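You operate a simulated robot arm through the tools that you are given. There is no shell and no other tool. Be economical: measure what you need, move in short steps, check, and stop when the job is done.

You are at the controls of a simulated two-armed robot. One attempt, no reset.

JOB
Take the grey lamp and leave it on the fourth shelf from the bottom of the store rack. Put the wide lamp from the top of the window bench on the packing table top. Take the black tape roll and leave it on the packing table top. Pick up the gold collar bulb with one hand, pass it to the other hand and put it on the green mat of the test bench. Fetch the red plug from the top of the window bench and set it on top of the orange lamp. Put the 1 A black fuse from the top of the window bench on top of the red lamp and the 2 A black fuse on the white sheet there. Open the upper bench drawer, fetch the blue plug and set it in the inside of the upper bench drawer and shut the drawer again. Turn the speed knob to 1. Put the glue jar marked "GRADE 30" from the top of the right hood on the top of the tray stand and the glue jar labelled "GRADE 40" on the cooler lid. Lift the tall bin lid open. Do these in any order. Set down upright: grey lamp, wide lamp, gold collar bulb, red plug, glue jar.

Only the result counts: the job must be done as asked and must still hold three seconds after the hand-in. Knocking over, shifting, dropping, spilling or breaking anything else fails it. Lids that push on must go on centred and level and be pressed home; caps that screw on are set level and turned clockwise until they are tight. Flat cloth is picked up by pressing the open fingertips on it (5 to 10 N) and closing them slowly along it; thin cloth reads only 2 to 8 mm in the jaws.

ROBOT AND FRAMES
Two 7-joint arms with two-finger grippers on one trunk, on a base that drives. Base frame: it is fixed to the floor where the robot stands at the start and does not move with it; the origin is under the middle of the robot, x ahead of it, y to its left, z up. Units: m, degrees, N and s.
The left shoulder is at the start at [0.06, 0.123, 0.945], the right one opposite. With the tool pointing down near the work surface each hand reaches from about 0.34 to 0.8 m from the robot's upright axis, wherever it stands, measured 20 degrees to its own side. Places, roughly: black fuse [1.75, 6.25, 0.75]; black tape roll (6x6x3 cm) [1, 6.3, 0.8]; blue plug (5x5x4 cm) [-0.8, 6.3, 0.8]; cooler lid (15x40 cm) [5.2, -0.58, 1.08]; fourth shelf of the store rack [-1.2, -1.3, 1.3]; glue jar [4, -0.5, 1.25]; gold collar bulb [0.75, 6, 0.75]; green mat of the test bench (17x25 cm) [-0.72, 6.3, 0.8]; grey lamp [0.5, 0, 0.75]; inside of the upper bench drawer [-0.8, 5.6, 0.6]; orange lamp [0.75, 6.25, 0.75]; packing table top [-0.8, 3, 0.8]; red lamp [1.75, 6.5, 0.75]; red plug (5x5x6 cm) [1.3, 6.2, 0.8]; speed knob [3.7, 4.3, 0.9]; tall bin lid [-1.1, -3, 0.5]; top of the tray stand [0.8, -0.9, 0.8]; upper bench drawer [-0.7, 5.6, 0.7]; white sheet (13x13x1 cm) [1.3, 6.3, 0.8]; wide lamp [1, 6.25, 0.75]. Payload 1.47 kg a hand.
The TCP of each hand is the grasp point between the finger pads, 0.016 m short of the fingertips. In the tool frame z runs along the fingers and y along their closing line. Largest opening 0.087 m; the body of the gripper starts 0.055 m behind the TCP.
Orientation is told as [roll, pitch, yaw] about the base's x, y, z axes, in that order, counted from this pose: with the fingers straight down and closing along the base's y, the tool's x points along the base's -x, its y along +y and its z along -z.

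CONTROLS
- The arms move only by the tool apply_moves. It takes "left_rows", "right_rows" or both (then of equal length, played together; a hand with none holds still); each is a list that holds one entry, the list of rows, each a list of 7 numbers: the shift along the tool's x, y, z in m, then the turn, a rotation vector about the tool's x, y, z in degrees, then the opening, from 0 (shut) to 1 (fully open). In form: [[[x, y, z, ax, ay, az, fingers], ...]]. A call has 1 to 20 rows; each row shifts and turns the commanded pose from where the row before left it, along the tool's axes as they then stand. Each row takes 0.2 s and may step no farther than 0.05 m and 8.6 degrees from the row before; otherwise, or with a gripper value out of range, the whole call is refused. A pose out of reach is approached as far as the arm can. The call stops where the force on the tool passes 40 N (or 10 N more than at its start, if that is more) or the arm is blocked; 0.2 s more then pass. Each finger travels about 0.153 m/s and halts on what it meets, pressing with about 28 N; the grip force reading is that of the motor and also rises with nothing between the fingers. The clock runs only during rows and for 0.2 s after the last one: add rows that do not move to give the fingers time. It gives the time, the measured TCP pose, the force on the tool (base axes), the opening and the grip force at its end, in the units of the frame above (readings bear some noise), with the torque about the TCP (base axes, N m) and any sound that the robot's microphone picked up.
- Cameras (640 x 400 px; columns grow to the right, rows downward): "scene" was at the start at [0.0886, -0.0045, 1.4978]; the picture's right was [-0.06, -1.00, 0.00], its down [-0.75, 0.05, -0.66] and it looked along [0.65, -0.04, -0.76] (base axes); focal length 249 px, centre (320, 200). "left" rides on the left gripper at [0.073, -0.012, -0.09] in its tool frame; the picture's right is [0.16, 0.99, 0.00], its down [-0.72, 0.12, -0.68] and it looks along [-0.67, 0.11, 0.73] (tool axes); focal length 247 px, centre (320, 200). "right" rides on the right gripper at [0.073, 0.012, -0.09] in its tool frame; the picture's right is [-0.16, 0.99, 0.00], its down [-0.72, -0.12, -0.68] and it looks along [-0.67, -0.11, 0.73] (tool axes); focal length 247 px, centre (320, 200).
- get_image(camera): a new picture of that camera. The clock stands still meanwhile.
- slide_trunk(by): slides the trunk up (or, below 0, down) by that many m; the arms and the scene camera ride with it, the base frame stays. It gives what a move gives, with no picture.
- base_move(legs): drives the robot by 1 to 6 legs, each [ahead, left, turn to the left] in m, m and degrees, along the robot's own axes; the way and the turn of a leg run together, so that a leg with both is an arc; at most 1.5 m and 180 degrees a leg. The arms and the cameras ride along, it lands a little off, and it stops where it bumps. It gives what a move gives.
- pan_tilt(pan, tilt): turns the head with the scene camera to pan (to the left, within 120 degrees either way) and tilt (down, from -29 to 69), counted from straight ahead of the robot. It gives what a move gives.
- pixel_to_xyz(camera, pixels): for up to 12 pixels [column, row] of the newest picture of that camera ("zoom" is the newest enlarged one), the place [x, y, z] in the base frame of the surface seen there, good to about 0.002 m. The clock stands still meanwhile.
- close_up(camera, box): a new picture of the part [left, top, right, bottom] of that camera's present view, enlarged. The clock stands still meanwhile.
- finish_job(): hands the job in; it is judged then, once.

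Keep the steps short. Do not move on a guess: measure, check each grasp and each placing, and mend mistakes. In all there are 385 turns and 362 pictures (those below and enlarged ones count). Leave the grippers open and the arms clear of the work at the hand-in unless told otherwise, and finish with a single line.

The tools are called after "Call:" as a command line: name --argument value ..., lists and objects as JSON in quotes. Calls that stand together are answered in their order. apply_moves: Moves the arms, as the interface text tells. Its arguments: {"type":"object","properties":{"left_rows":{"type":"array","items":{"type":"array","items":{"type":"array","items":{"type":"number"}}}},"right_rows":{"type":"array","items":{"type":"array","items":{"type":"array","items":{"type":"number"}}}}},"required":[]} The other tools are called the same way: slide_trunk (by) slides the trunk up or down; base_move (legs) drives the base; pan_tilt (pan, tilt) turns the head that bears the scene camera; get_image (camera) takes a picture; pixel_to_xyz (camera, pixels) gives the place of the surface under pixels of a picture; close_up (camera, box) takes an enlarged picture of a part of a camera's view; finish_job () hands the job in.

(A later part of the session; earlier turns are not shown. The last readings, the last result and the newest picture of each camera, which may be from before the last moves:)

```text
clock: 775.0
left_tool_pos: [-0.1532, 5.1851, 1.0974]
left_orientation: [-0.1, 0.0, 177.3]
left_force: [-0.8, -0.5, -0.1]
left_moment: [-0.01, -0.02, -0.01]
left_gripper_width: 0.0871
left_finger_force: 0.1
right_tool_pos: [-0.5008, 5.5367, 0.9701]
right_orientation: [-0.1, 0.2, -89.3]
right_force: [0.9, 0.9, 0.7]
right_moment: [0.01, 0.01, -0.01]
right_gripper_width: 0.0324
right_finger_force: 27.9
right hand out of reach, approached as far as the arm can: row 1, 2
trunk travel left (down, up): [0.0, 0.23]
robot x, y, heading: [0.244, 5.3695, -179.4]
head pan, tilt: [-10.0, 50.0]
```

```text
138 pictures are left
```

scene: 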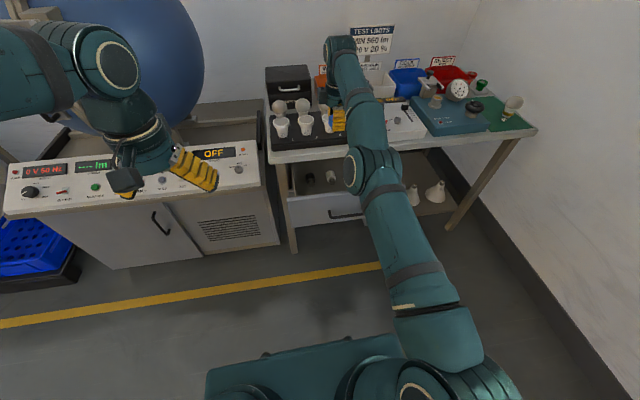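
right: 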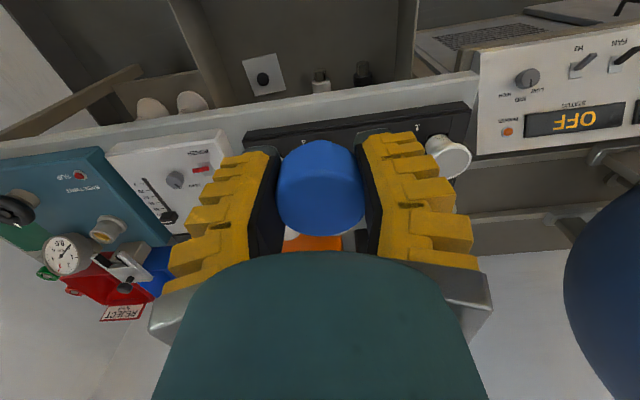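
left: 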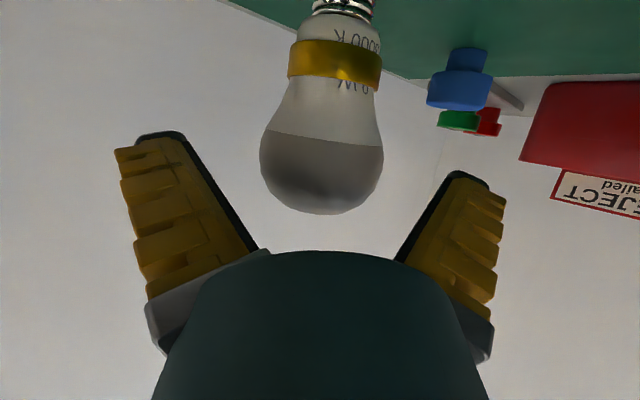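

Call:
apply_moves --right_rows '[[[0.022, 0.018, 0, 0, 0, 0, 0], [0.021, 0.018, 0, 0, 0, 0, 0], [0, 0, 0.04, 0, 0, 0, 0], [0, 0, 0.04, 0, 0, 0, 0], [0, 0, 0.04, 0, 0, 0, 0], [0, 0, 0.03, 0, 0, 0, 0], [0, 0, 0, 0, 0, 0, 0]]]'

Call:
get_image --camera "right"

Call:
close_up --camera "scene" --box '[270, 120, 430, 220]'

```text
clock: 776.6
left_tool_pos: [-0.1532, 5.1849, 1.0971]
left_orientation: [-0.1, -0.1, 177.3]
left_force: [0.6, -1.1, -0.4]
left_moment: [0.03, 0.02, -0.02]
left_gripper_width: 0.0873
left_finger_force: 0.1
right_tool_pos: [-0.5157, 5.5804, 0.8274]
right_orientation: [0.0, 0.1, -89.4]
right_force: [-0.4, 0.0, 0.1]
right_moment: [0.0, -0.04, 0.0]
right_gripper_width: 0.0323
right_finger_force: 27.9
right hand out of reach, approached as far as the arm can: row 1, 2, 3, 4, 5
trunk travel left (down, up): [0.0, 0.23]
robot x, y, heading: [0.2492, 5.3642, -179.1]
head pan, tilt: [-10.0, 50.0]
```

```text
137 pictures are left
```

right: 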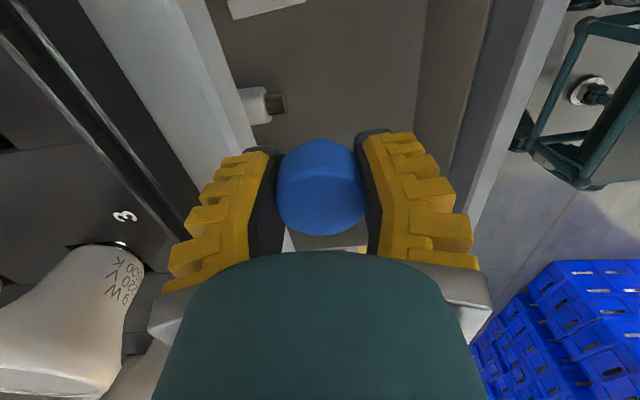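

```text
4.00 times, centred on (350, 170) of scene
```

zoom: 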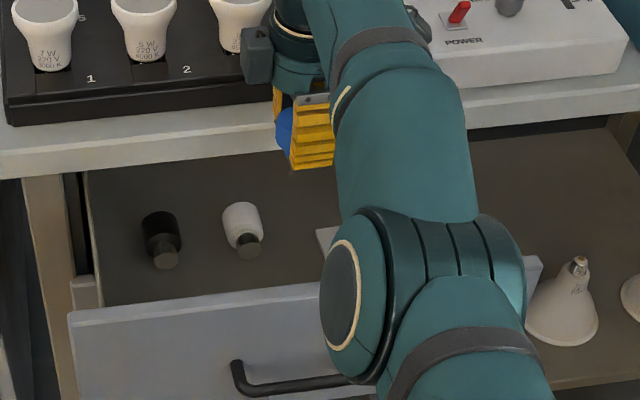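

The arm resists moving back, so I'll shift with the base: back 5 cm.

Call:
base_move --legs '[[-0.05, 0, 0]]'

Call:
apply_moves --right_rows '[[[0, 0, 0.03, 0, 0, 0, 0], [0, 0, 0.03, 0, 0, 0, 0], [0, 0, 0, 0, 0, 0, 0]]]'

Call:
close_up --camera "scene" --box '[270, 120, 430, 220]'

```text
clock: 777.6
left_tool_pos: [-0.1031, 5.1849, 1.0973]
left_orientation: [-0.1, -0.1, 177.1]
left_force: [1.0, -1.2, -0.5]
left_moment: [-0.02, 0.06, 0.04]
left_gripper_width: 0.087
left_finger_force: 0.0
right_tool_pos: [-0.4661, 5.5836, 0.8281]
right_orientation: [0.0, 0.1, -89.5]
right_force: [0.7, -0.4, 0.5]
right_moment: [-0.01, 0.04, 0.0]
right_gripper_width: 0.0325
right_finger_force: 27.5
trunk travel left (down, up): [0.0, 0.23]
robot x, y, heading: [0.2921, 5.3661, -179.3]
head pan, tilt: [-10.0, 50.0]
```

```text
clock: 778.4
left_tool_pos: [-0.1025, 5.1863, 1.0969]
left_orientation: [-0.1, 0.0, 177.2]
left_force: [0.1, 0.0, 0.6]
left_moment: [0.07, 0.0, -0.02]
left_gripper_width: 0.087
left_finger_force: 0.1
right_tool_pos: [-0.4681, 5.5833, 0.7648]
right_orientation: [0.0, 0.1, -89.5]
right_force: [0.0, -0.4, -0.2]
right_moment: [-0.02, 0.02, 0.01]
right_gripper_width: 0.0324
right_finger_force: 28.0
trunk travel left (down, up): [0.0, 0.23]
robot x, y, heading: [0.2944, 5.369, -179.3]
head pan, tilt: [-10.0, 50.0]
```

```text
4.00 times, centred on (350, 170) of scene
```

zoom: 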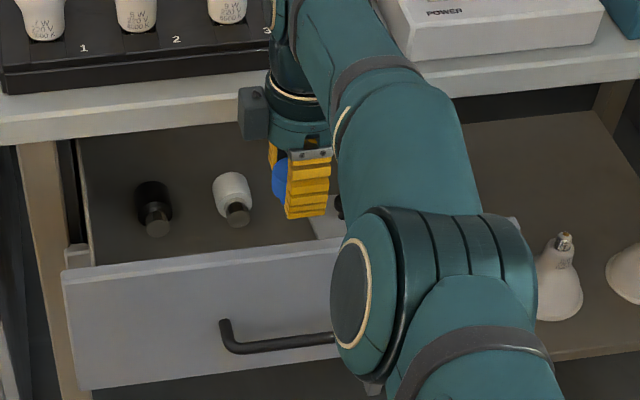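

Call:
pixel_to_xyz --camera "zoom" --pixels '[[400, 150], [350, 300], [440, 260], [450, 380], [340, 340], [250, 270], [310, 205], [270, 180]]'

Call:
get_image --camera "left"

```text
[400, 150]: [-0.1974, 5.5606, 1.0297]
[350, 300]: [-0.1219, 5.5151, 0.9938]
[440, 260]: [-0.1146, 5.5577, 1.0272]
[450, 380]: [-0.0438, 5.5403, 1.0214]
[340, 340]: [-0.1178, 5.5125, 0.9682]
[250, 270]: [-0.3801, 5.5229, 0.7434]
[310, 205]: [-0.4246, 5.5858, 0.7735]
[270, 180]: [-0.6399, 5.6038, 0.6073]
```

```text
134 pictures are left
```

left: 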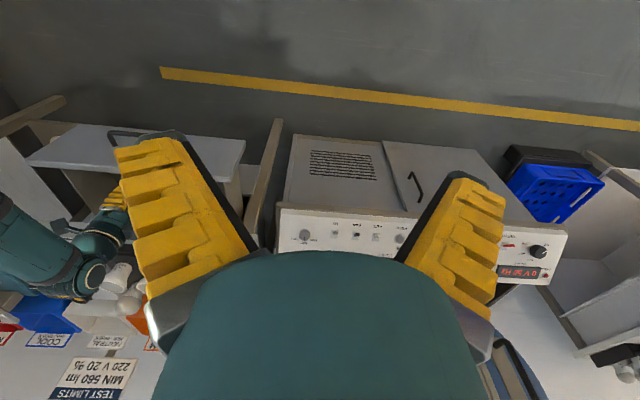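

The elbow and forearm are well above the drawer front. I'll continue down.

Call:
apply_moves --right_rows '[[[0, 0, 0.03, 0, 0, 0, 0], [0, 0, 0.03, 0, 0, 0, 0], [0, 0, 0.03, 0, 0, 0, 0], [0, 0, 0.025, 0, 0, 0, 0], [0, 0, 0, 0, 0, 0, 0]]]'

Call:
get_image --camera "right"

Call:
close_up --camera "scene" --box '[270, 120, 430, 220]'

```text
clock: 779.6
left_tool_pos: [-0.1042, 5.1858, 1.0973]
left_orientation: [-0.1, 0.0, 177.1]
left_force: [0.2, 0.6, 0.4]
left_moment: [0.02, -0.01, 0.01]
left_gripper_width: 0.0872
left_finger_force: 0.0
right_tool_pos: [-0.451, 5.5837, 0.6573]
right_orientation: [0.0, 0.2, -89.5]
right_force: [-0.4, 0.6, -0.9]
right_moment: [0.02, -0.04, 0.04]
right_gripper_width: 0.0324
right_finger_force: 27.5
right hand out of reach, approached as far as the arm can: row 2, 3, 4
trunk travel left (down, up): [0.0, 0.23]
robot x, y, heading: [0.2958, 5.3681, -179.3]
head pan, tilt: [-10.0, 50.0]
```

```text
133 pictures are left
```

right: 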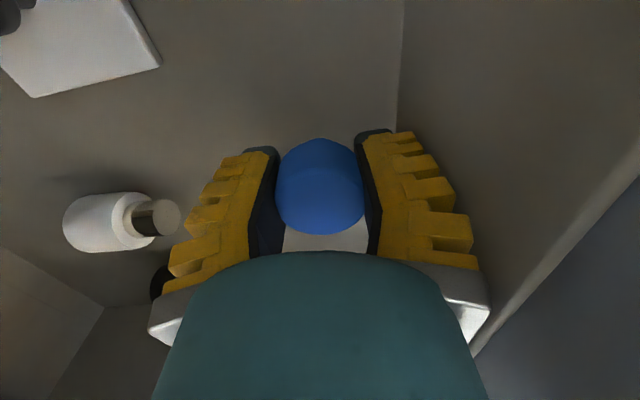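

```text
4.00 times, centred on (350, 170) of scene
```

zoom: 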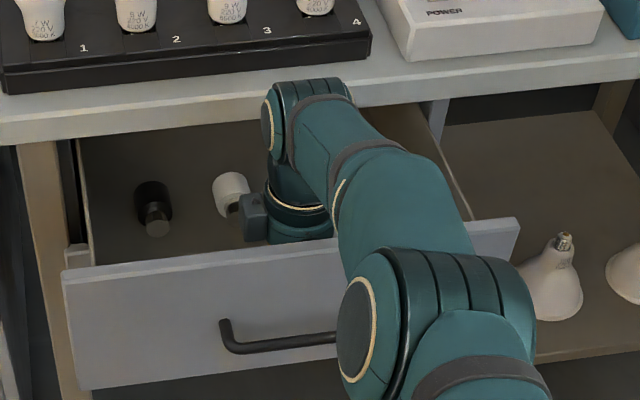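

Call:
apply_moves --right_rows '[[[0, -0.006, 0.012, 0, 0, 0, 0], [0, 0, 0.006, 0, 0, 0, 0], [0, 0, 0, 0, 0, 0, 0]]]'

```text
clock: 780.4
left_tool_pos: [-0.1031, 5.186, 1.0971]
left_orientation: [-0.1, 0.0, 177.1]
left_force: [-0.3, -1.2, -0.3]
left_moment: [0.02, 0.01, -0.02]
left_gripper_width: 0.0873
left_finger_force: 0.1
right_tool_pos: [-0.4483, 5.5828, 0.6394]
right_orientation: [-0.1, 0.1, -89.6]
right_force: [-0.5, 0.2, 0.1]
right_moment: [-0.02, 0.03, 0.0]
right_gripper_width: 0.0323
right_finger_force: 27.6
right hand out of reach, approached as far as the arm can: row 1
trunk travel left (down, up): [0.0, 0.23]
robot x, y, heading: [0.2979, 5.3646, -179.3]
head pan, tilt: [-10.0, 50.0]
```

Call:
apply_moves --right_rows '[[[0, 0, 0.002, 0, 0, 0, 0], [0, 0, 0.0015, 0, 0, 0, 0], [0, 0, 0, 0, 0, 0, 0]]]'

Call:
apply_moves --right_rows '[[[0, 0, 0.002, 0, 0, 0, 0], [0, 0, 0, 0, 0, 0, 0]]]'

```text
clock: 781.2
left_tool_pos: [-0.1042, 5.1856, 1.0966]
left_orientation: [-0.1, 0.1, 177.2]
left_force: [-0.3, -0.1, -0.5]
left_moment: [0.0, -0.03, 0.0]
left_gripper_width: 0.0872
left_finger_force: 0.1
right_tool_pos: [-0.4473, 5.5825, 0.6358]
right_orientation: [0.0, 0.0, -89.4]
right_force: [-0.2, -0.5, 0.5]
right_moment: [-0.01, -0.03, 0.0]
right_gripper_width: 0.0322
right_finger_force: 27.8
trunk travel left (down, up): [0.0, 0.23]
robot x, y, heading: [0.2978, 5.3642, -179.5]
head pan, tilt: [-10.0, 50.0]
```

```text
clock: 781.8
left_tool_pos: [-0.1024, 5.1857, 1.0975]
left_orientation: [-0.1, 0.1, 177.1]
left_force: [-0.6, 0.3, 0.6]
left_moment: [-0.01, 0.01, -0.01]
left_gripper_width: 0.0869
left_finger_force: 0.0
right_tool_pos: [-0.4484, 5.583, 0.6355]
right_orientation: [-0.2, 0.1, -89.5]
right_force: [-1.5, 0.9, 2.7]
right_moment: [-0.05, 0.02, -0.01]
right_gripper_width: 0.0326
right_finger_force: 27.7
trunk travel left (down, up): [0.0, 0.23]
robot x, y, heading: [0.2964, 5.3689, -179.4]
head pan, tilt: [-10.0, 50.0]
```

Contact. I'll open only partway, since the drawer front is near, and lift out.

Call:
apply_moves --right_rows '[[[0, 0, 0, 0, 0, 0, 0.42], [0, 0, 0, 0, 0, 0, 0.5], [0, 0, 0, 0, 0, 0, 0.5], [0, 0, -0.02, 0, 0, 0, 0.5], [0, 0, -0.03, 0, 0, 0, 0.5], [0, 0, -0.03, 0, 0, 0, 0.5], [0, 0, -0.03, 0, 0, 0, 0.5], [0, 0, -0.04, 0, 0, 0, 0.5], [0, 0, -0.04, 0, 0, 0, 0.5], [0, 0, -0.04, 0, 0, 0, 0.5], [0, 0, -0.04, 0, 0, 0, 0.5], [0, 0, 0, 0, 0, 0, 0.5]]]'

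Call:
get_image --camera "right"

```text
clock: 784.4
left_tool_pos: [-0.1036, 5.1849, 1.0977]
left_orientation: [-0.1, 0.0, 177.0]
left_force: [0.7, -0.2, -0.4]
left_moment: [-0.01, -0.03, -0.02]
left_gripper_width: 0.0871
left_finger_force: 0.0
right_tool_pos: [-0.4633, 5.5795, 0.901]
right_orientation: [0.1, 0.1, -89.5]
right_force: [0.0, -0.1, -0.9]
right_moment: [-0.02, 0.01, 0.01]
right_gripper_width: 0.0494
right_finger_force: 3.8
right hand out of reach, approached as far as the arm can: row 5, 6, 7
trunk travel left (down, up): [0.0, 0.23]
robot x, y, heading: [0.2944, 5.369, -179.5]
head pan, tilt: [-10.0, 50.0]
```

```text
131 pictures are left
```

right: 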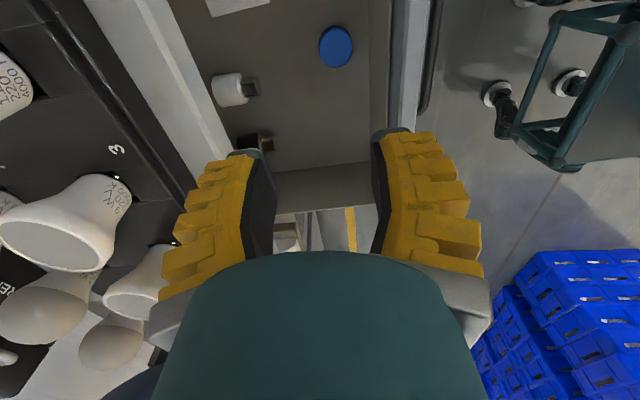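

The plug lies in the drawer. To shut it I'll back off, unroll the hand, pitch it 60° forward and push the front with closed fingertips.

Call:
base_move --legs '[[-0.2, 0, 0]]'

Call:
apply_moves --right_rows '[[[0, 0, -0.02, 0, 0, 8.2, 0], [0, 0, -0.02, 0, 0, 8.2, 0], [0, 0, -0.02, 0, 0, 8.2, 0], [0, 0, 0, 0, 0, 8.2, 0], [0, 0, 0, 0, 0, 8.2, 0], [0, 0, 0, 0, 0, 8.2, 0], [0, 0, 0, 0, 0, 8.2, 0], [0, 0, 0, 0, 0, 8.2, 0], [0, 0, 0, 0, 0, 8.2, 0], [0, 0, 0, 0, 0, 8.2, 0], [0, 0, 0, 0, 0, 8, 0], [0, 0, 0, 0, -7.5, 0, 0], [0, 0, 0, 0, -7.5, 0, 0], [0, 0, 0, 0, -7.5, 0, 0], [0, 0, 0, 0, -7.5, 0, 0], [0, 0, 0, 0, -7.5, 0, 0], [0, 0, 0, 0, -7.5, 0, 0], [0, 0, 0, 0, -7.5, 0, 0], [0, 0, 0, 0, -7.5, 0, 0]]]'

Call:
pan_tilt --pan -10 --tilt 48

Call:
get_image --camera "scene"

```text
clock: 786.0
left_tool_pos: [0.1017, 5.1889, 1.0968]
left_orientation: [-0.1, 0.0, 176.8]
left_force: [0.1, -0.4, 0.8]
left_moment: [0.01, 0.01, 0.03]
left_gripper_width: 0.0873
left_finger_force: 0.1
right_tool_pos: [-0.2565, 5.5848, 0.9013]
right_orientation: [-0.1, 0.1, -89.6]
right_force: [-0.6, -0.7, -0.2]
right_moment: [0.02, 0.02, 0.02]
right_gripper_width: 0.049
right_finger_force: 4.2
trunk travel left (down, up): [0.0, 0.23]
robot x, y, heading: [0.5037, 5.3689, -179.8]
head pan, tilt: [-10.0, 50.0]
```

```text
clock: 790.0
left_tool_pos: [0.1006, 5.1894, 1.0986]
left_orientation: [-0.1, 0.0, 176.9]
left_force: [-0.7, 0.3, -0.4]
left_moment: [-0.02, -0.02, 0.0]
left_gripper_width: 0.0869
left_finger_force: 0.0
right_tool_pos: [-0.2486, 5.5832, 0.9589]
right_orientation: [-0.1, -60.1, -179.5]
right_force: [-0.3, -0.6, 0.5]
right_moment: [-0.02, 0.01, 0.01]
right_gripper_width: 0.0
right_finger_force: 28.3
right hand out of reach, approached as far as the arm can: row 2
trunk travel left (down, up): [0.0, 0.23]
robot x, y, heading: [0.5046, 5.3719, -179.5]
head pan, tilt: [-10.0, 50.0]
```

```text
clock: 790.6
left_tool_pos: [0.1007, 5.1885, 1.0984]
left_orientation: [-0.1, 0.0, 176.9]
left_force: [-0.3, 0.1, 0.3]
left_moment: [-0.02, 0.01, 0.03]
left_gripper_width: 0.0871
left_finger_force: 0.1
right_tool_pos: [-0.2488, 5.5827, 0.9578]
right_orientation: [-0.2, -60.0, -179.5]
right_force: [0.7, -0.6, -0.1]
right_moment: [0.03, 0.0, -0.03]
right_gripper_width: 0.0
right_finger_force: 27.7
trunk travel left (down, up): [0.0, 0.23]
robot x, y, heading: [0.5023, 5.3686, -179.5]
head pan, tilt: [-10.0, 48.0]
```

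```text
130 pictures are left
```

scene: 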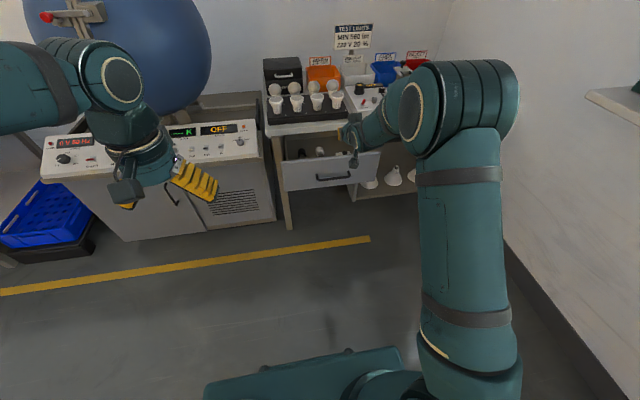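

Call:
apply_moves --right_rows '[[[0.0346, 0, 0.02, 0, 0, 0, 0], [0.0346, 0, 0.02, 0, 0, 0, 0], [0.0346, 0, 0.02, 0, 0, 0, 0], [0.0346, 0, 0.02, 0, 0, 0, 0], [0.0346, 0, 0.02, 0, 0, 0, 0], [0.0242, 0, 0.014, 0, 0, 0, 0], [0, 0, 0, 0, 0, 0, 0]]]'

Call:
get_image --camera "right"

```text
clock: 792.2
left_tool_pos: [0.1018, 5.1878, 1.0978]
left_orientation: [-0.1, 0.1, 176.9]
left_force: [0.1, -0.6, 1.0]
left_moment: [0.01, -0.02, -0.01]
left_gripper_width: 0.0869
left_finger_force: 0.1
right_tool_pos: [-0.2505, 5.5837, 0.7331]
right_orientation: [-0.2, -60.1, -179.5]
right_force: [-0.4, 1.0, -0.2]
right_moment: [0.0, -0.01, 0.02]
right_gripper_width: 0.0
right_finger_force: 28.0
trunk travel left (down, up): [0.0, 0.23]
robot x, y, heading: [0.5025, 5.3672, -179.6]
head pan, tilt: [-10.0, 48.0]
```

```text
129 pictures are left
```

right: 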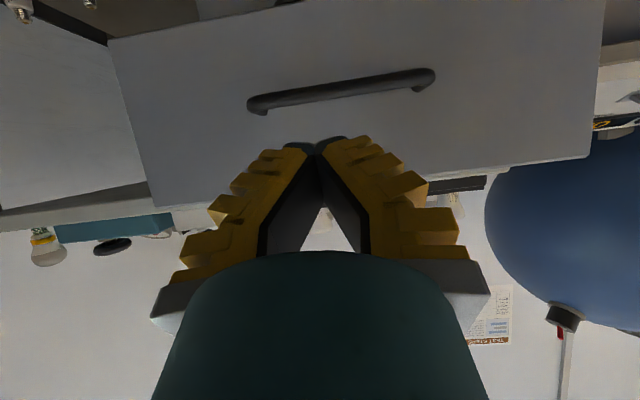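

The fingertips face the panel above the handle. I'll push by driving forward.

Call:
base_move --legs '[[0.15, 0, 0]]'

Call:
base_move --legs '[[0.12, 0, 0]]'

Call:
get_image --camera "right"

```text
clock: 793.6
left_tool_pos: [-0.0508, 5.1868, 1.0966]
left_orientation: [-0.1, 0.0, 177.0]
left_force: [0.1, 0.5, -0.1]
left_moment: [0.03, -0.05, -0.02]
left_gripper_width: 0.0869
left_finger_force: 0.0
right_tool_pos: [-0.4038, 5.5826, 0.7317]
right_orientation: [-0.2, -60.0, -179.6]
right_force: [-0.2, -0.4, 0.3]
right_moment: [0.04, 0.01, 0.0]
right_gripper_width: 0.0001
right_finger_force: 28.0
trunk travel left (down, up): [0.0, 0.23]
robot x, y, heading: [0.3504, 5.3613, -179.5]
head pan, tilt: [-10.0, 48.0]
```

```text
clock: 794.8
left_tool_pos: [-0.1715, 5.187, 1.0968]
left_orientation: [-0.1, 0.1, 177.2]
left_force: [0.6, 0.2, 0.1]
left_moment: [0.02, -0.07, 0.01]
left_gripper_width: 0.0868
left_finger_force: 0.0
right_tool_pos: [-0.5233, 5.5815, 0.7331]
right_orientation: [-0.1, -60.0, -179.3]
right_force: [0.0, -0.8, -0.4]
right_moment: [-0.02, -0.04, 0.0]
right_gripper_width: 0.0
right_finger_force: 27.8
trunk travel left (down, up): [0.0, 0.23]
robot x, y, heading: [0.2291, 5.3652, -179.3]
head pan, tilt: [-10.0, 48.0]
```

```text
128 pictures are left
```

right: 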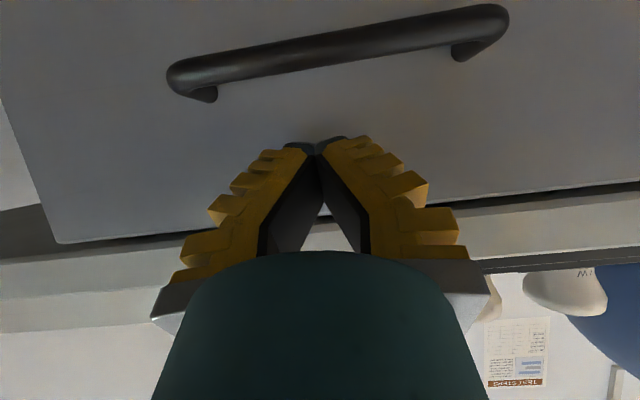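

The drawer slides in. I'll push the last centimetres with the arm.

Call:
apply_moves --right_rows '[[[-0.006, 0, 0.0104, 0, 0, 0, 0], [-0.006, 0, 0.0104, 0, 0, 0, 0], [-0.003, 0, 0.0052, 0, 0, 0, 0], [-0.003, 0, 0.0052, 0, 0, 0, 0], [0, 0, 0, 0, 0, 0, 0]]]'

Call:
get_image --camera "right"

Call:
pixel_to_xyz --camera "right" --pixels '[[200, 150], [450, 130], [330, 60], [540, 150], [100, 200]]'

```text
clock: 796.0
left_tool_pos: [-0.1704, 5.1853, 1.0968]
left_orientation: [-0.1, 0.0, 177.2]
left_force: [-0.1, 0.1, -0.2]
left_moment: [0.0, -0.03, 0.01]
left_gripper_width: 0.0872
left_finger_force: 0.1
right_tool_pos: [-0.5597, 5.5795, 0.7342]
right_orientation: [-0.2, -59.9, -179.4]
right_force: [-0.4, -0.6, 0.3]
right_moment: [0.03, 0.01, -0.02]
right_gripper_width: 0.0003
right_finger_force: 28.0
trunk travel left (down, up): [0.0, 0.23]
robot x, y, heading: [0.2311, 5.3647, -179.3]
head pan, tilt: [-10.0, 48.0]
```

```text
127 pictures are left
```

right: 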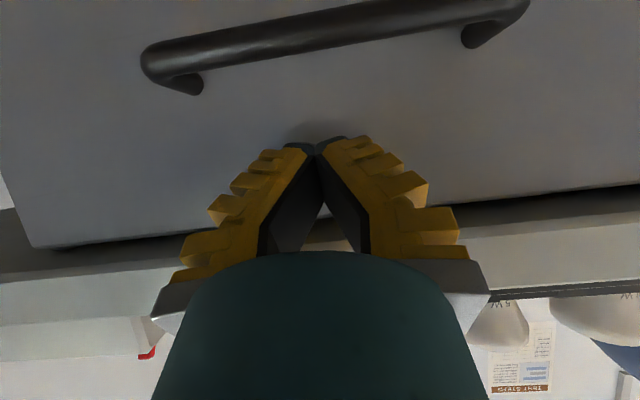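

```text
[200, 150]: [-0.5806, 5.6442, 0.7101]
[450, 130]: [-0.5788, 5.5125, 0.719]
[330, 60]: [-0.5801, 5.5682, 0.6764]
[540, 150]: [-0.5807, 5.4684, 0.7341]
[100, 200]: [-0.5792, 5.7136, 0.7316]
```

The panel is back at x -0.579, the closed position. I'll give it a small press, then withdraw and reset the hand.

Call:
apply_moves --right_rows '[[[-0.002, 0, 0.0035, 0, 0, 0, 0], [0, 0, 0, 0, 0, 0, 0], [0.02, 0, -0.0346, 0, 0, 0, 0.5], [0.02, 0, -0.0346, 0, 0, 0, 1], [0.02, 0, -0.0346, 0, 0, 0, 1], [-0.0346, 0, -0.02, 0, 0, 0, 1], [-0.0346, 0, -0.02, 0, 0, 0, 1], [-0.0346, 0, -0.02, 0, 0, 0, 1], [-0.0346, 0, -0.02, 0, 0, 0, 1], [-0.0346, 0, -0.02, 0, 0, 0, 1], [-0.0346, 0, -0.02, 0, 0, 0, 1], [0, 0, 0, 0, 7.5, 0, 1], [0, 0, 0, 0, 7.5, 0, 1], [0, 0, 0, 0, 7.5, 0, 1], [0, 0, 0, 0, 7.5, 0, 1], [0, 0, 0, 0, 7.5, 0, 1], [0, 0, 0, 0, 7.5, 0, 1], [0, 0, 0, 0, 7.5, 0, 1], [0, 0, 0, 0, 7.5, 0, 1]]]'

Call:
get_image --camera "scene"

```text
clock: 800.0
left_tool_pos: [-0.1689, 5.1861, 1.0977]
left_orientation: [-0.1, 0.0, 177.1]
left_force: [-0.1, 0.2, 0.1]
left_moment: [0.0, -0.04, -0.01]
left_gripper_width: 0.0867
left_finger_force: 0.0
right_tool_pos: [-0.4432, 5.5808, 0.9732]
right_orientation: [-0.1, 0.0, -179.7]
right_force: [0.8, -0.1, -0.2]
right_moment: [-0.03, -0.01, 0.02]
right_gripper_width: 0.0869
right_finger_force: 0.0
trunk travel left (down, up): [0.0, 0.23]
robot x, y, heading: [0.2317, 5.3661, -179.4]
head pan, tilt: [-10.0, 48.0]
```

```text
126 pictures are left
```

scene: 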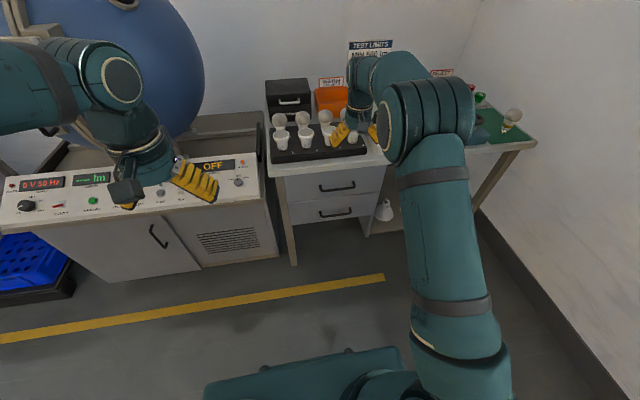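

The drawer is shut. Next come the tape roll and wide lamp: I'll pull the hand in, raise the trunk and return to the window bench.

Call:
apply_moves --right_rows '[[[0.04, 0, -0.03, 0, 0, 0, 1], [0.04, 0, -0.03, 0, 0, 0, 1], [0.04, 0, -0.03, 0, 0, 0, 1], [0.04, 0, -0.02, 0, 0, 0, 1], [0.04, 0, 0, 0, 0, 0, 1], [0.04, 0, 0, 0, 0, 0, 1]]]'

Call:
slide_trunk --by 0.08

Call:
base_move --legs '[[-0.45, 0, 0], [0, 0, -90], [0.15, 0, 0]]'

Call:
pan_tilt --pan 0 --tilt 50

Call:
get_image --camera "scene"

```text
clock: 801.4
left_tool_pos: [-0.1698, 5.1863, 1.0982]
left_orientation: [-0.1, 0.0, 177.1]
left_force: [-0.3, -0.3, -0.1]
left_moment: [-0.02, 0.02, 0.03]
left_gripper_width: 0.0868
left_finger_force: 0.0
right_tool_pos: [-0.2007, 5.5815, 1.0862]
right_orientation: [-0.1, -0.1, -179.5]
right_force: [-0.5, 0.4, -0.7]
right_moment: [0.0, 0.02, -0.03]
right_gripper_width: 0.0871
right_finger_force: 0.1
trunk travel left (down, up): [0.0, 0.23]
robot x, y, heading: [0.2295, 5.3669, -179.3]
head pan, tilt: [-10.0, 48.0]
```

```text
clock: 802.6
left_tool_pos: [-0.1695, 5.1854, 1.1774]
left_orientation: [-0.1, 0.1, 177.1]
left_force: [0.9, 0.8, 0.4]
left_moment: [0.03, 0.0, -0.02]
left_gripper_width: 0.0871
left_finger_force: 0.0
right_tool_pos: [-0.2003, 5.5809, 1.1661]
right_orientation: [-0.2, 0.1, -179.5]
right_force: [-0.2, -0.7, 0.5]
right_moment: [-0.02, 0.0, 0.0]
right_gripper_width: 0.087
right_finger_force: 0.0
trunk travel left (down, up): [-0.08, 0.15]
robot x, y, heading: [0.2333, 5.3634, -179.2]
head pan, tilt: [-10.0, 48.0]
```

```text
clock: 810.0
left_tool_pos: [0.4708, 5.9171, 1.1772]
left_orientation: [-0.1, 0.1, 89.3]
left_force: [0.2, 0.4, -0.4]
left_moment: [-0.03, 0.02, 0.01]
left_gripper_width: 0.0871
left_finger_force: 0.2
right_tool_pos: [0.8648, 5.9623, 1.1656]
right_orientation: [-0.1, 0.2, 92.7]
right_force: [0.6, 0.9, -0.4]
right_moment: [-0.03, 0.0, -0.03]
right_gripper_width: 0.0869
right_finger_force: 0.1
trunk travel left (down, up): [-0.08, 0.15]
robot x, y, heading: [0.6683, 5.5239, 92.5]
head pan, tilt: [-10.0, 48.0]
```

```text
clock: 810.8
left_tool_pos: [0.4705, 5.9161, 1.1777]
left_orientation: [-0.1, 0.1, 89.3]
left_force: [0.2, 0.3, -0.5]
left_moment: [-0.02, 0.02, -0.01]
left_gripper_width: 0.0871
left_finger_force: 0.1
right_tool_pos: [0.8636, 5.9614, 1.1663]
right_orientation: [-0.2, 0.1, 92.6]
right_force: [0.0, -0.7, 0.0]
right_moment: [-0.03, -0.03, -0.01]
right_gripper_width: 0.0869
right_finger_force: 0.2
trunk travel left (down, up): [-0.08, 0.15]
robot x, y, heading: [0.6658, 5.5221, 92.9]
head pan, tilt: [0.0, 50.0]
```

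```text
125 pictures are left
```

scene: 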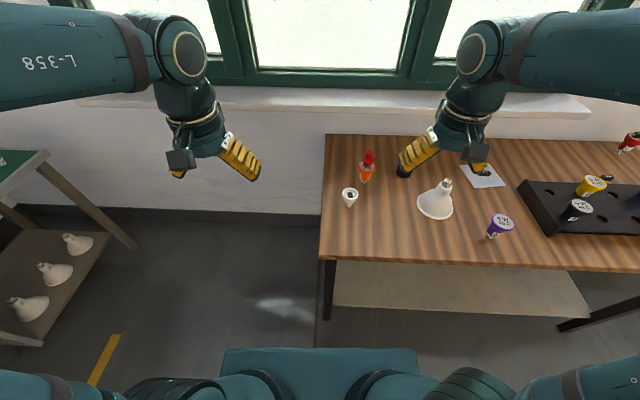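

I'll move right so the tape and wide lamp are in front, then measure again.

Call:
base_move --legs '[[0.05, -0.33, -2.5]]'

Call:
close_up --camera "scene" --box '[240, 120, 400, 240]'

```text
clock: 814.2
left_tool_pos: [0.811, 5.9832, 1.1772]
left_orientation: [-0.1, 0.0, 87.1]
left_force: [0.3, -0.5, 0.1]
left_moment: [0.02, 0.03, 0.01]
left_gripper_width: 0.0869
left_finger_force: 0.1
right_tool_pos: [1.2065, 6.0159, 1.1665]
right_orientation: [-0.1, 0.0, 90.4]
right_force: [-0.2, -0.5, 0.0]
right_moment: [0.02, 0.02, 0.02]
right_gripper_width: 0.0869
right_finger_force: 0.0
trunk travel left (down, up): [-0.08, 0.15]
robot x, y, heading: [0.9922, 5.5846, 90.5]
head pan, tilt: [0.0, 50.0]
```

```text
3.33 times, centred on (320, 180) of scene
```

zoom: 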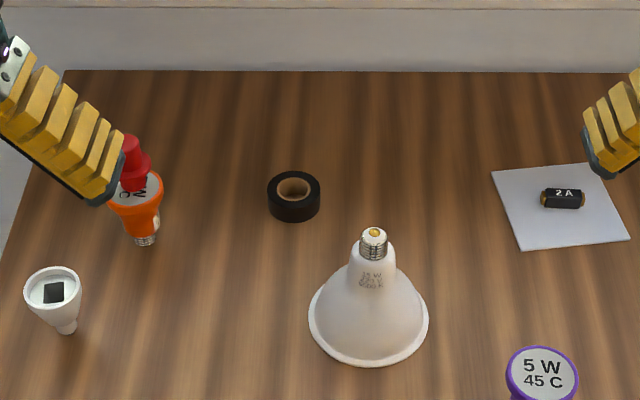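

Call:
pixel_to_xyz --camera "zoom" --pixels '[[272, 190], [316, 190], [294, 174], [294, 203], [294, 215], [373, 235], [361, 248], [387, 248], [373, 262], [352, 262], [395, 262], [373, 280]]'

```text
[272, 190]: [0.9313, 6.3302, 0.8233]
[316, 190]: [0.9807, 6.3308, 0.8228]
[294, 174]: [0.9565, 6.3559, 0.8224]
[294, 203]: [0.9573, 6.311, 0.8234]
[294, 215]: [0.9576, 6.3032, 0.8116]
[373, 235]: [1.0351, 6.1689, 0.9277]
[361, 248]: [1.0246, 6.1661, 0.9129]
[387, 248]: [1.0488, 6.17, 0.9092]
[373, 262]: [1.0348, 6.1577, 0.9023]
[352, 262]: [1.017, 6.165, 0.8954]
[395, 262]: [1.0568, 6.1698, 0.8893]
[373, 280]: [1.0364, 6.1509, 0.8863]
```

The tape centre is (0.957, 6.332), top 0.823. The wide lamp's cap is at (1.036, 6.170), top 0.928. The left hand goes for the tape first.

Call:
apply_moves --left_rows '[[[-0.0388, -0.0162, 0, 0, 0, 0.3, 1], [-0.0388, -0.0162, 0, 0, 0, 0.3, 1], [-0.0388, -0.0162, 0, 0, 0, 0.3, 1], [-0.0388, -0.0162, 0, 0, 0, 0.3, 1], [-0.0388, -0.0162, 0, 0, 0, 0.3, 1], [-0.0388, -0.0162, 0, 0, 0, 0.3, 1], [-0.0388, -0.0162, 0, 0, 0, 0.3, 1], [-0.0388, -0.0162, 0, 0, 0, 0.3, 1], [-0.0388, -0.0162, 0, 0, 0, 0, 1], [0, 0, 0.04, 0, 0, 0, 1], [0, 0, 0.04, 0, 0, 0, 1], [0, 0, 0.04, 0, 0, 0, 1], [0, 0, 0.04, 0, 0, 0, 1], [0, 0, 0.04, 0, 0, 0, 1], [0, 0, 0, 0, 0, 0, 1]]]'

Call:
get_image --camera "left"

```text
clock: 817.4
left_tool_pos: [0.9659, 6.2647, 0.9699]
left_orientation: [-0.1, -0.1, 84.7]
left_force: [-0.2, -0.1, 0.4]
left_moment: [0.03, 0.0, -0.05]
left_gripper_width: 0.087
left_finger_force: 0.1
left hand out of reach, approached as far as the arm can: row 8, 9
right_tool_pos: [1.2068, 6.0141, 1.1659]
right_orientation: [-0.1, 0.0, 90.4]
right_force: [-0.7, 0.2, 0.1]
right_moment: [-0.02, -0.02, 0.01]
right_gripper_width: 0.0871
right_finger_force: 0.0
trunk travel left (down, up): [-0.08, 0.15]
robot x, y, heading: [0.9898, 5.5829, 90.5]
head pan, tilt: [0.0, 50.0]
```

```text
123 pictures are left
```

left: 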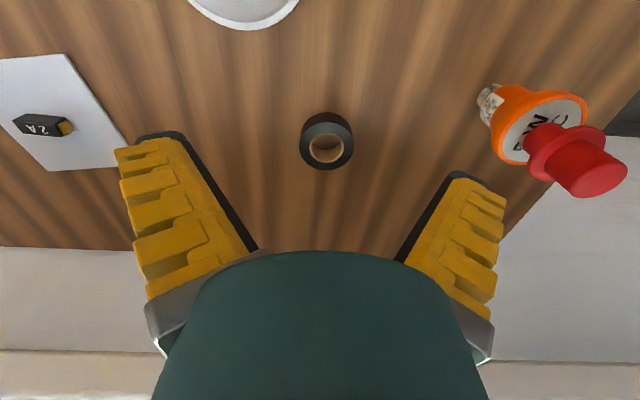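

Call:
apply_moves --left_rows '[[[-0.015, 0.004, 0.04, 0, 0, 0, 1], [-0.017, 0.004, 0.02, 0, 0, 0, 1], [-0.017, 0.004, 0.02, 0, 0, 0, 1], [-0.017, 0.003, 0.02, 0, 0, 0, 1], [0, 0, 0, 0, 0, 0, 1]]]'

Call:
get_image --camera "left"

```text
clock: 818.6
left_tool_pos: [0.9526, 6.3284, 0.8686]
left_orientation: [-0.1, 0.1, 84.6]
left_force: [0.6, 0.5, 0.3]
left_moment: [0.01, -0.01, 0.01]
left_gripper_width: 0.0869
left_finger_force: 0.1
left hand out of reach, approached as far as the arm can: row 4
right_tool_pos: [1.2071, 6.0149, 1.1663]
right_orientation: [-0.1, 0.0, 90.4]
right_force: [-0.2, 0.0, -0.4]
right_moment: [0.02, 0.05, -0.01]
right_gripper_width: 0.0868
right_finger_force: 0.1
trunk travel left (down, up): [-0.08, 0.15]
robot x, y, heading: [0.9922, 5.5847, 90.4]
head pan, tilt: [0.0, 50.0]
```

```text
122 pictures are left
```

left: 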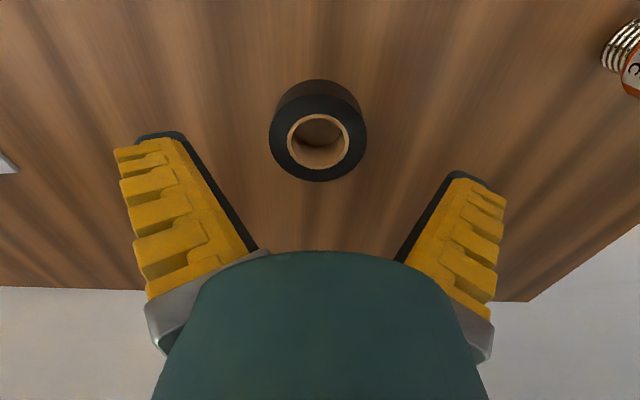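

Nearly over it. I'll lower to grip height with a small x correction and close.

Call:
apply_moves --left_rows '[[[-0.004, -0.004, 0.03, 0, 0, 0, 1], [0, 0, 0.02, 0, 0, 0, 1], [0, 0, 0, 0, 0, 0, 1], [0, 0, 0, 0, 0, 0, 0.8], [0, 0, 0, 0, 0, 0, 0.6], [0, 0, 0, 0, 0, 0, 0.3], [0, 0, 0, 0, 0, 0, 0], [0, 0, 0, 0, 0, 0, 0]]]'

Call:
get_image --camera "left"

```text
clock: 820.4
left_tool_pos: [0.9576, 6.3262, 0.8182]
left_orientation: [-0.2, 0.0, 84.7]
left_force: [0.1, -1.0, -0.1]
left_moment: [-0.02, 0.0, 0.0]
left_gripper_width: 0.0571
left_finger_force: 27.4
left hand out of reach, approached as far as the arm can: row 2
right_tool_pos: [1.2075, 6.0155, 1.1671]
right_orientation: [-0.1, 0.0, 90.4]
right_force: [-0.1, 0.4, 0.5]
right_moment: [0.0, 0.0, -0.01]
right_gripper_width: 0.0871
right_finger_force: 0.0
trunk travel left (down, up): [-0.08, 0.15]
robot x, y, heading: [0.9935, 5.5849, 90.2]
head pan, tilt: [0.0, 50.0]
```

```text
121 pictures are left
```

left: 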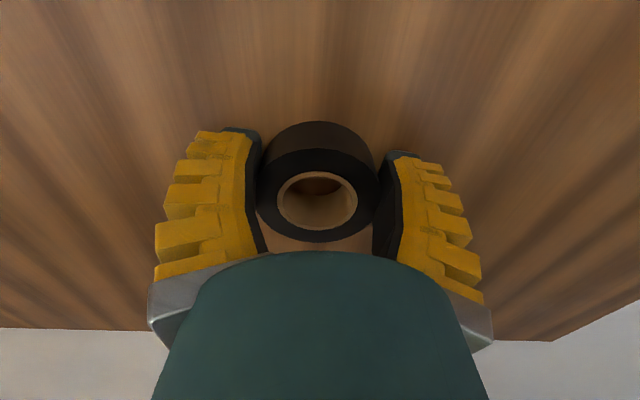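

The tape is gripped. I'll lift it and draw it back to the left.

Call:
apply_moves --left_rows '[[[0, 0, -0.04, 0, 0, 0, 0], [0, 0, -0.04, 0, 0, 0, 0], [0.01, 0, -0.04, 0, 0, 0, 0], [0.02, 0, -0.04, 0, 0, 0, 0], [0.03, 0.02, -0.03, 0, 0, 0, 0], [0.03, 0.02, -0.03, 0, 0, 0, 0], [0.035, 0.02, -0.02, 0, 0, 0, 0], [0.035, 0.02, -0.02, 0, 0, 0, 0], [0.04, 0.02, 0, 0, 0, 0, 0], [0.04, 0.02, 0, 0, 0, 0, 0], [0.04, 0.02, 0, 0, 0, 0, 0], [0.04, 0.02, 0, 0, 0, 0, 0]]]'

```text
clock: 823.0
left_tool_pos: [0.767, 6.0202, 1.084]
left_orientation: [0.0, -0.1, 84.7]
left_force: [-0.1, -0.1, -1.2]
left_moment: [0.01, 0.0, -0.01]
left_gripper_width: 0.0569
left_finger_force: 27.8
right_tool_pos: [1.2068, 6.0143, 1.1675]
right_orientation: [-0.1, -0.1, 90.3]
right_force: [0.0, -0.5, -0.4]
right_moment: [0.0, -0.05, -0.02]
right_gripper_width: 0.0869
right_finger_force: 0.1
trunk travel left (down, up): [-0.08, 0.15]
robot x, y, heading: [0.9932, 5.5847, 90.5]
head pan, tilt: [0.0, 50.0]
```

Now the right hand goes above the wide lamp's cap.

Call:
apply_moves --right_rows '[[[-0.026, 0.0285, 0.02, 0, 0, 0, 0.8], [-0.026, 0.0285, 0.02, 0, 0, 0, 0.8], [-0.026, 0.0285, 0.02, 0, 0, 0, 0.8], [-0.026, 0.0285, 0.02, 0, 0, 0, 0.8], [-0.026, 0.0285, 0.02, 0, 0, 0, 0.8], [-0.026, 0.0285, 0.02, 0, 0, 0, 0.8], [0, 0, 0.04, 0, 0, 0, 0.8], [0, 0, 0.04, 0, 0, 0, 0.8], [0, 0, 0, 0, 0, 0, 0.8]]]'

Call:
get_image --camera "right"

```text
clock: 825.0
left_tool_pos: [0.768, 6.0195, 1.0841]
left_orientation: [-0.1, 0.0, 84.7]
left_force: [0.5, -0.4, -0.5]
left_moment: [-0.01, -0.01, -0.02]
left_gripper_width: 0.0572
left_finger_force: 28.1
right_tool_pos: [1.0318, 6.1686, 0.9679]
right_orientation: [-0.1, -0.1, 90.5]
right_force: [0.0, 0.1, -0.1]
right_moment: [0.0, 0.0, 0.02]
right_gripper_width: 0.073
right_finger_force: 2.6
trunk travel left (down, up): [-0.08, 0.15]
robot x, y, heading: [0.9907, 5.5846, 90.4]
head pan, tilt: [0.0, 50.0]
```

```text
120 pictures are left
```

right: 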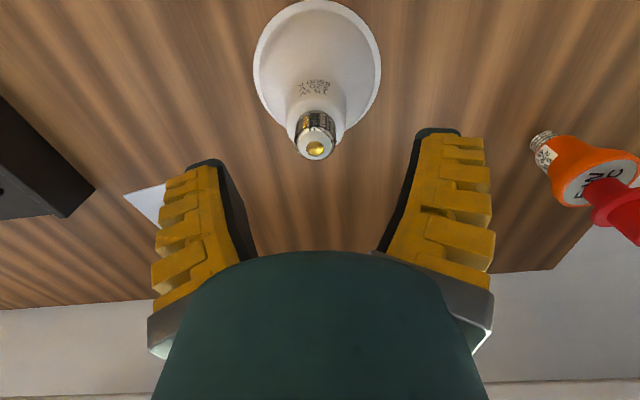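

Call:
apply_moves --right_rows '[[[-0.001, -0.003, 0.03, 0, 0, 0, 0.8], [0, 0, 0.03, 0, 0, 0, 0.8], [0, 0, 0.013, 0, 0, 0, 0.8], [0, 0, 0, 0, 0, 0, 0.8], [0, 0, 0, 0, 0, 0, 0.6], [0, 0, 0, 0, 0, 0, 0.45], [0, 0, 0, 0, 0, 0, 0.2], [0, 0, 0, 0, 0, 0, 0], [0, 0, 0, 0, 0, 0, 0]]]'

Call:
get_image --camera "right"

```text
clock: 827.0
left_tool_pos: [0.7667, 6.0198, 1.0841]
left_orientation: [-0.1, 0.0, 84.7]
left_force: [-0.6, -0.3, 0.3]
left_moment: [0.01, 0.04, -0.01]
left_gripper_width: 0.0571
left_finger_force: 28.0
right_tool_pos: [1.0367, 6.1702, 0.8953]
right_orientation: [-0.2, -0.2, 90.4]
right_force: [0.6, 2.2, 8.0]
right_moment: [0.47, -0.05, -0.06]
right_gripper_width: 0.0362
right_finger_force: 28.1
trunk travel left (down, up): [-0.08, 0.15]
robot x, y, heading: [0.9896, 5.5848, 90.8]
head pan, tilt: [0.0, 50.0]
```

```text
119 pictures are left
```

right: 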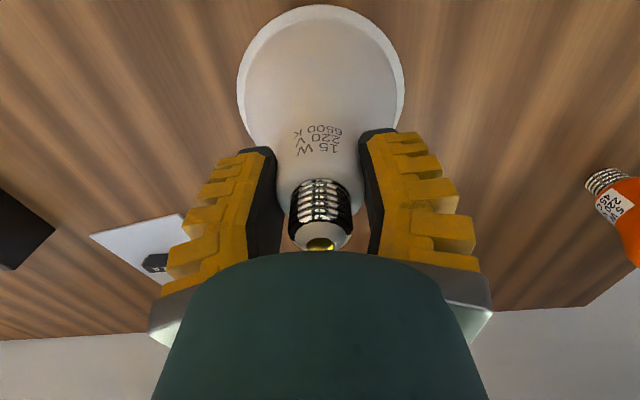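

The neck is gripped at 36 mm. I'll lift and check.

Call:
apply_moves --right_rows '[[[0, 0, -0.02, 0, 0, 0, 0], [0, 0, -0.04, 0, 0, 0, 0], [0, 0, -0.04, 0, 0, 0, 0], [0, 0, -0.04, 0, 0, 0, 0], [0.02, -0.02, -0.04, 0, 0, 0, 0], [0.03, -0.02, -0.03, 0, 0, 0, 0], [0.03, -0.03, 0, 0, 0, 0, 0], [0.03, -0.03, 0, 0, 0, 0, 0], [0.03, -0.03, 0, 0, 0, 0, 0]]]'

Call:
get_image --camera "right"

Call:
get_image --camera "scene"

```text
clock: 829.0
left_tool_pos: [0.7681, 6.021, 1.0838]
left_orientation: [0.0, 0.0, 84.6]
left_force: [-0.4, -0.7, -0.3]
left_moment: [0.03, 0.01, 0.01]
left_gripper_width: 0.0571
left_finger_force: 28.1
right_tool_pos: [1.1664, 6.0293, 1.103]
right_orientation: [-0.1, 0.0, 90.4]
right_force: [0.1, -0.2, -2.0]
right_moment: [0.03, 0.03, -0.03]
right_gripper_width: 0.033
right_finger_force: 27.6
trunk travel left (down, up): [-0.08, 0.15]
robot x, y, heading: [0.9915, 5.5838, 90.3]
head pan, tilt: [0.0, 50.0]
```

```text
118 pictures are left
```

right: 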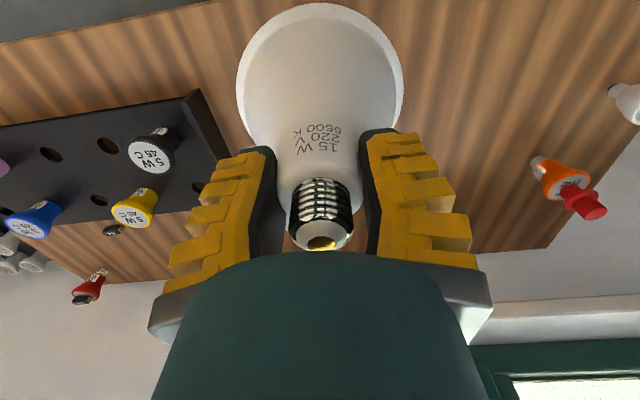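

```text
117 pictures are left
```

scene: 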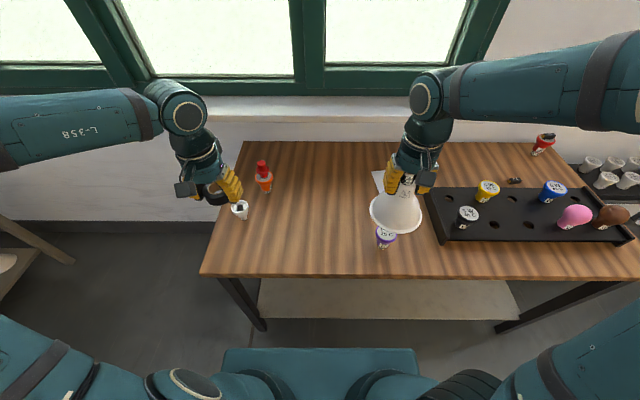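

Both are held. I'll drive to the packing table: back, turn west, forward to the aisle, then strafe south.

Call:
base_move --legs '[[-0.6, 0, 0], [0, 0, 90], [0.85, 0, 0]]'

Call:
pan_tilt --pan 60 --tilt 35

Call:
get_image --camera "scene"

```text
clock: 840.5
left_tool_pos: [-0.3044, 4.7509, 1.0837]
left_orientation: [-0.1, 0.0, 173.7]
left_force: [-0.6, 0.8, -0.1]
left_moment: [-0.02, 0.02, -0.03]
left_gripper_width: 0.0566
left_finger_force: 27.9
right_tool_pos: [-0.3072, 5.1494, 1.1031]
right_orientation: [0.0, 0.0, 179.4]
right_force: [-0.5, -0.1, -2.9]
right_moment: [0.02, 0.0, -0.01]
right_gripper_width: 0.0328
right_finger_force: 28.2
trunk travel left (down, up): [-0.08, 0.15]
robot x, y, heading: [0.139, 4.9671, 179.4]
head pan, tilt: [0.0, 50.0]
```

```text
clock: 841.8
left_tool_pos: [-0.3053, 4.7515, 1.0842]
left_orientation: [0.0, 0.0, 173.8]
left_force: [0.7, -0.3, -0.1]
left_moment: [-0.01, -0.04, -0.02]
left_gripper_width: 0.0569
left_finger_force: 27.9
right_tool_pos: [-0.3058, 5.1497, 1.1034]
right_orientation: [0.0, 0.0, 179.5]
right_force: [-0.2, -0.4, -3.4]
right_moment: [0.0, -0.02, -0.01]
right_gripper_width: 0.0329
right_finger_force: 27.8
trunk travel left (down, up): [-0.08, 0.15]
robot x, y, heading: [0.1387, 4.9665, 179.4]
head pan, tilt: [60.0, 35.0]
```

```text
116 pictures are left
```

scene: 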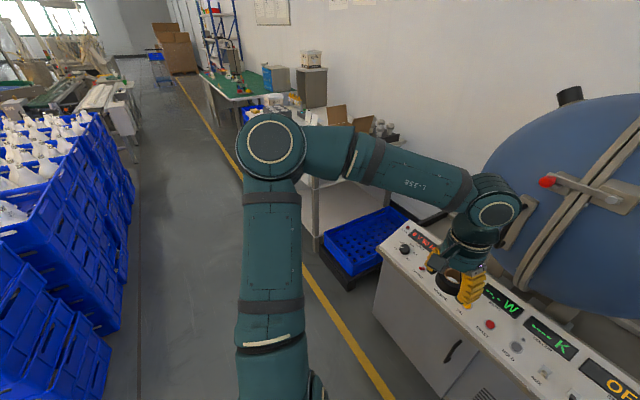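

Call:
pixel_to_xyz --camera "scene" --pixels '[[122, 310], [130, 210], [60, 390], [380, 270], [375, 330], [330, 180], [345, 245], [312, 230], [350, 165], [320, 265]]'

```text
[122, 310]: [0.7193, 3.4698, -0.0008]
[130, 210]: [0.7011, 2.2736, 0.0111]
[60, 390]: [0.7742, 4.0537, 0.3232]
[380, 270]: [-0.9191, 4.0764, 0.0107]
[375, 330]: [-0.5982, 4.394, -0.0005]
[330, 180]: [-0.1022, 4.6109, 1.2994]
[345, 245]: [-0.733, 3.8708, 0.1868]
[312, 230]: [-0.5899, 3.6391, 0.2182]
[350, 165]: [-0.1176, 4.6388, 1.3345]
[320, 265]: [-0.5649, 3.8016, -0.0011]
```

The aisle spans x -0.56 to 0.70, which is fine. I'll strafe south to y ≈ 3.

Call:
base_move --legs '[[0, 1.0, 0], [0, 0.95, 0]]'

Call:
pan_tilt --pan 0 --tilt 38

Call:
get_image --camera "scene"

```text
clock: 859.0
left_tool_pos: [-0.3097, 2.804, 1.0838]
left_orientation: [-0.2, -0.1, 174.8]
left_force: [-0.1, -0.1, -0.7]
left_moment: [0.01, 0.01, 0.0]
left_gripper_width: 0.057
left_finger_force: 28.5
right_tool_pos: [-0.3189, 3.2023, 1.1019]
right_orientation: [0.0, 0.0, -179.5]
right_force: [0.3, -0.7, -1.7]
right_moment: [0.0, 0.0, 0.01]
right_gripper_width: 0.0325
right_finger_force: 27.7
trunk travel left (down, up): [-0.08, 0.15]
robot x, y, heading: [0.1284, 3.0255, -179.1]
head pan, tilt: [60.0, 35.0]
```

```text
clock: 860.3
left_tool_pos: [-0.3106, 2.8052, 1.0834]
left_orientation: [-0.1, 0.1, 174.8]
left_force: [0.7, -0.5, -1.7]
left_moment: [0.02, 0.0, -0.01]
left_gripper_width: 0.0564
left_finger_force: 28.0
right_tool_pos: [-0.3211, 3.2027, 1.1035]
right_orientation: [-0.1, 0.0, -179.4]
right_force: [-0.5, -0.3, -2.5]
right_moment: [-0.02, 0.0, 0.0]
right_gripper_width: 0.0322
right_finger_force: 28.5
trunk travel left (down, up): [-0.08, 0.15]
robot x, y, heading: [0.1278, 3.0317, -179.3]
head pan, tilt: [0.0, 38.0]
```

```text
115 pictures are left
```

scene: 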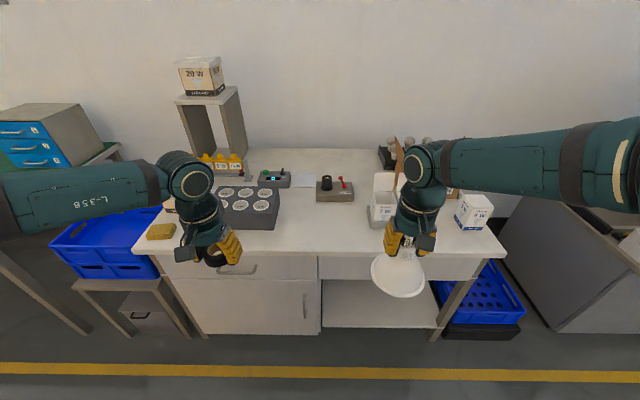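

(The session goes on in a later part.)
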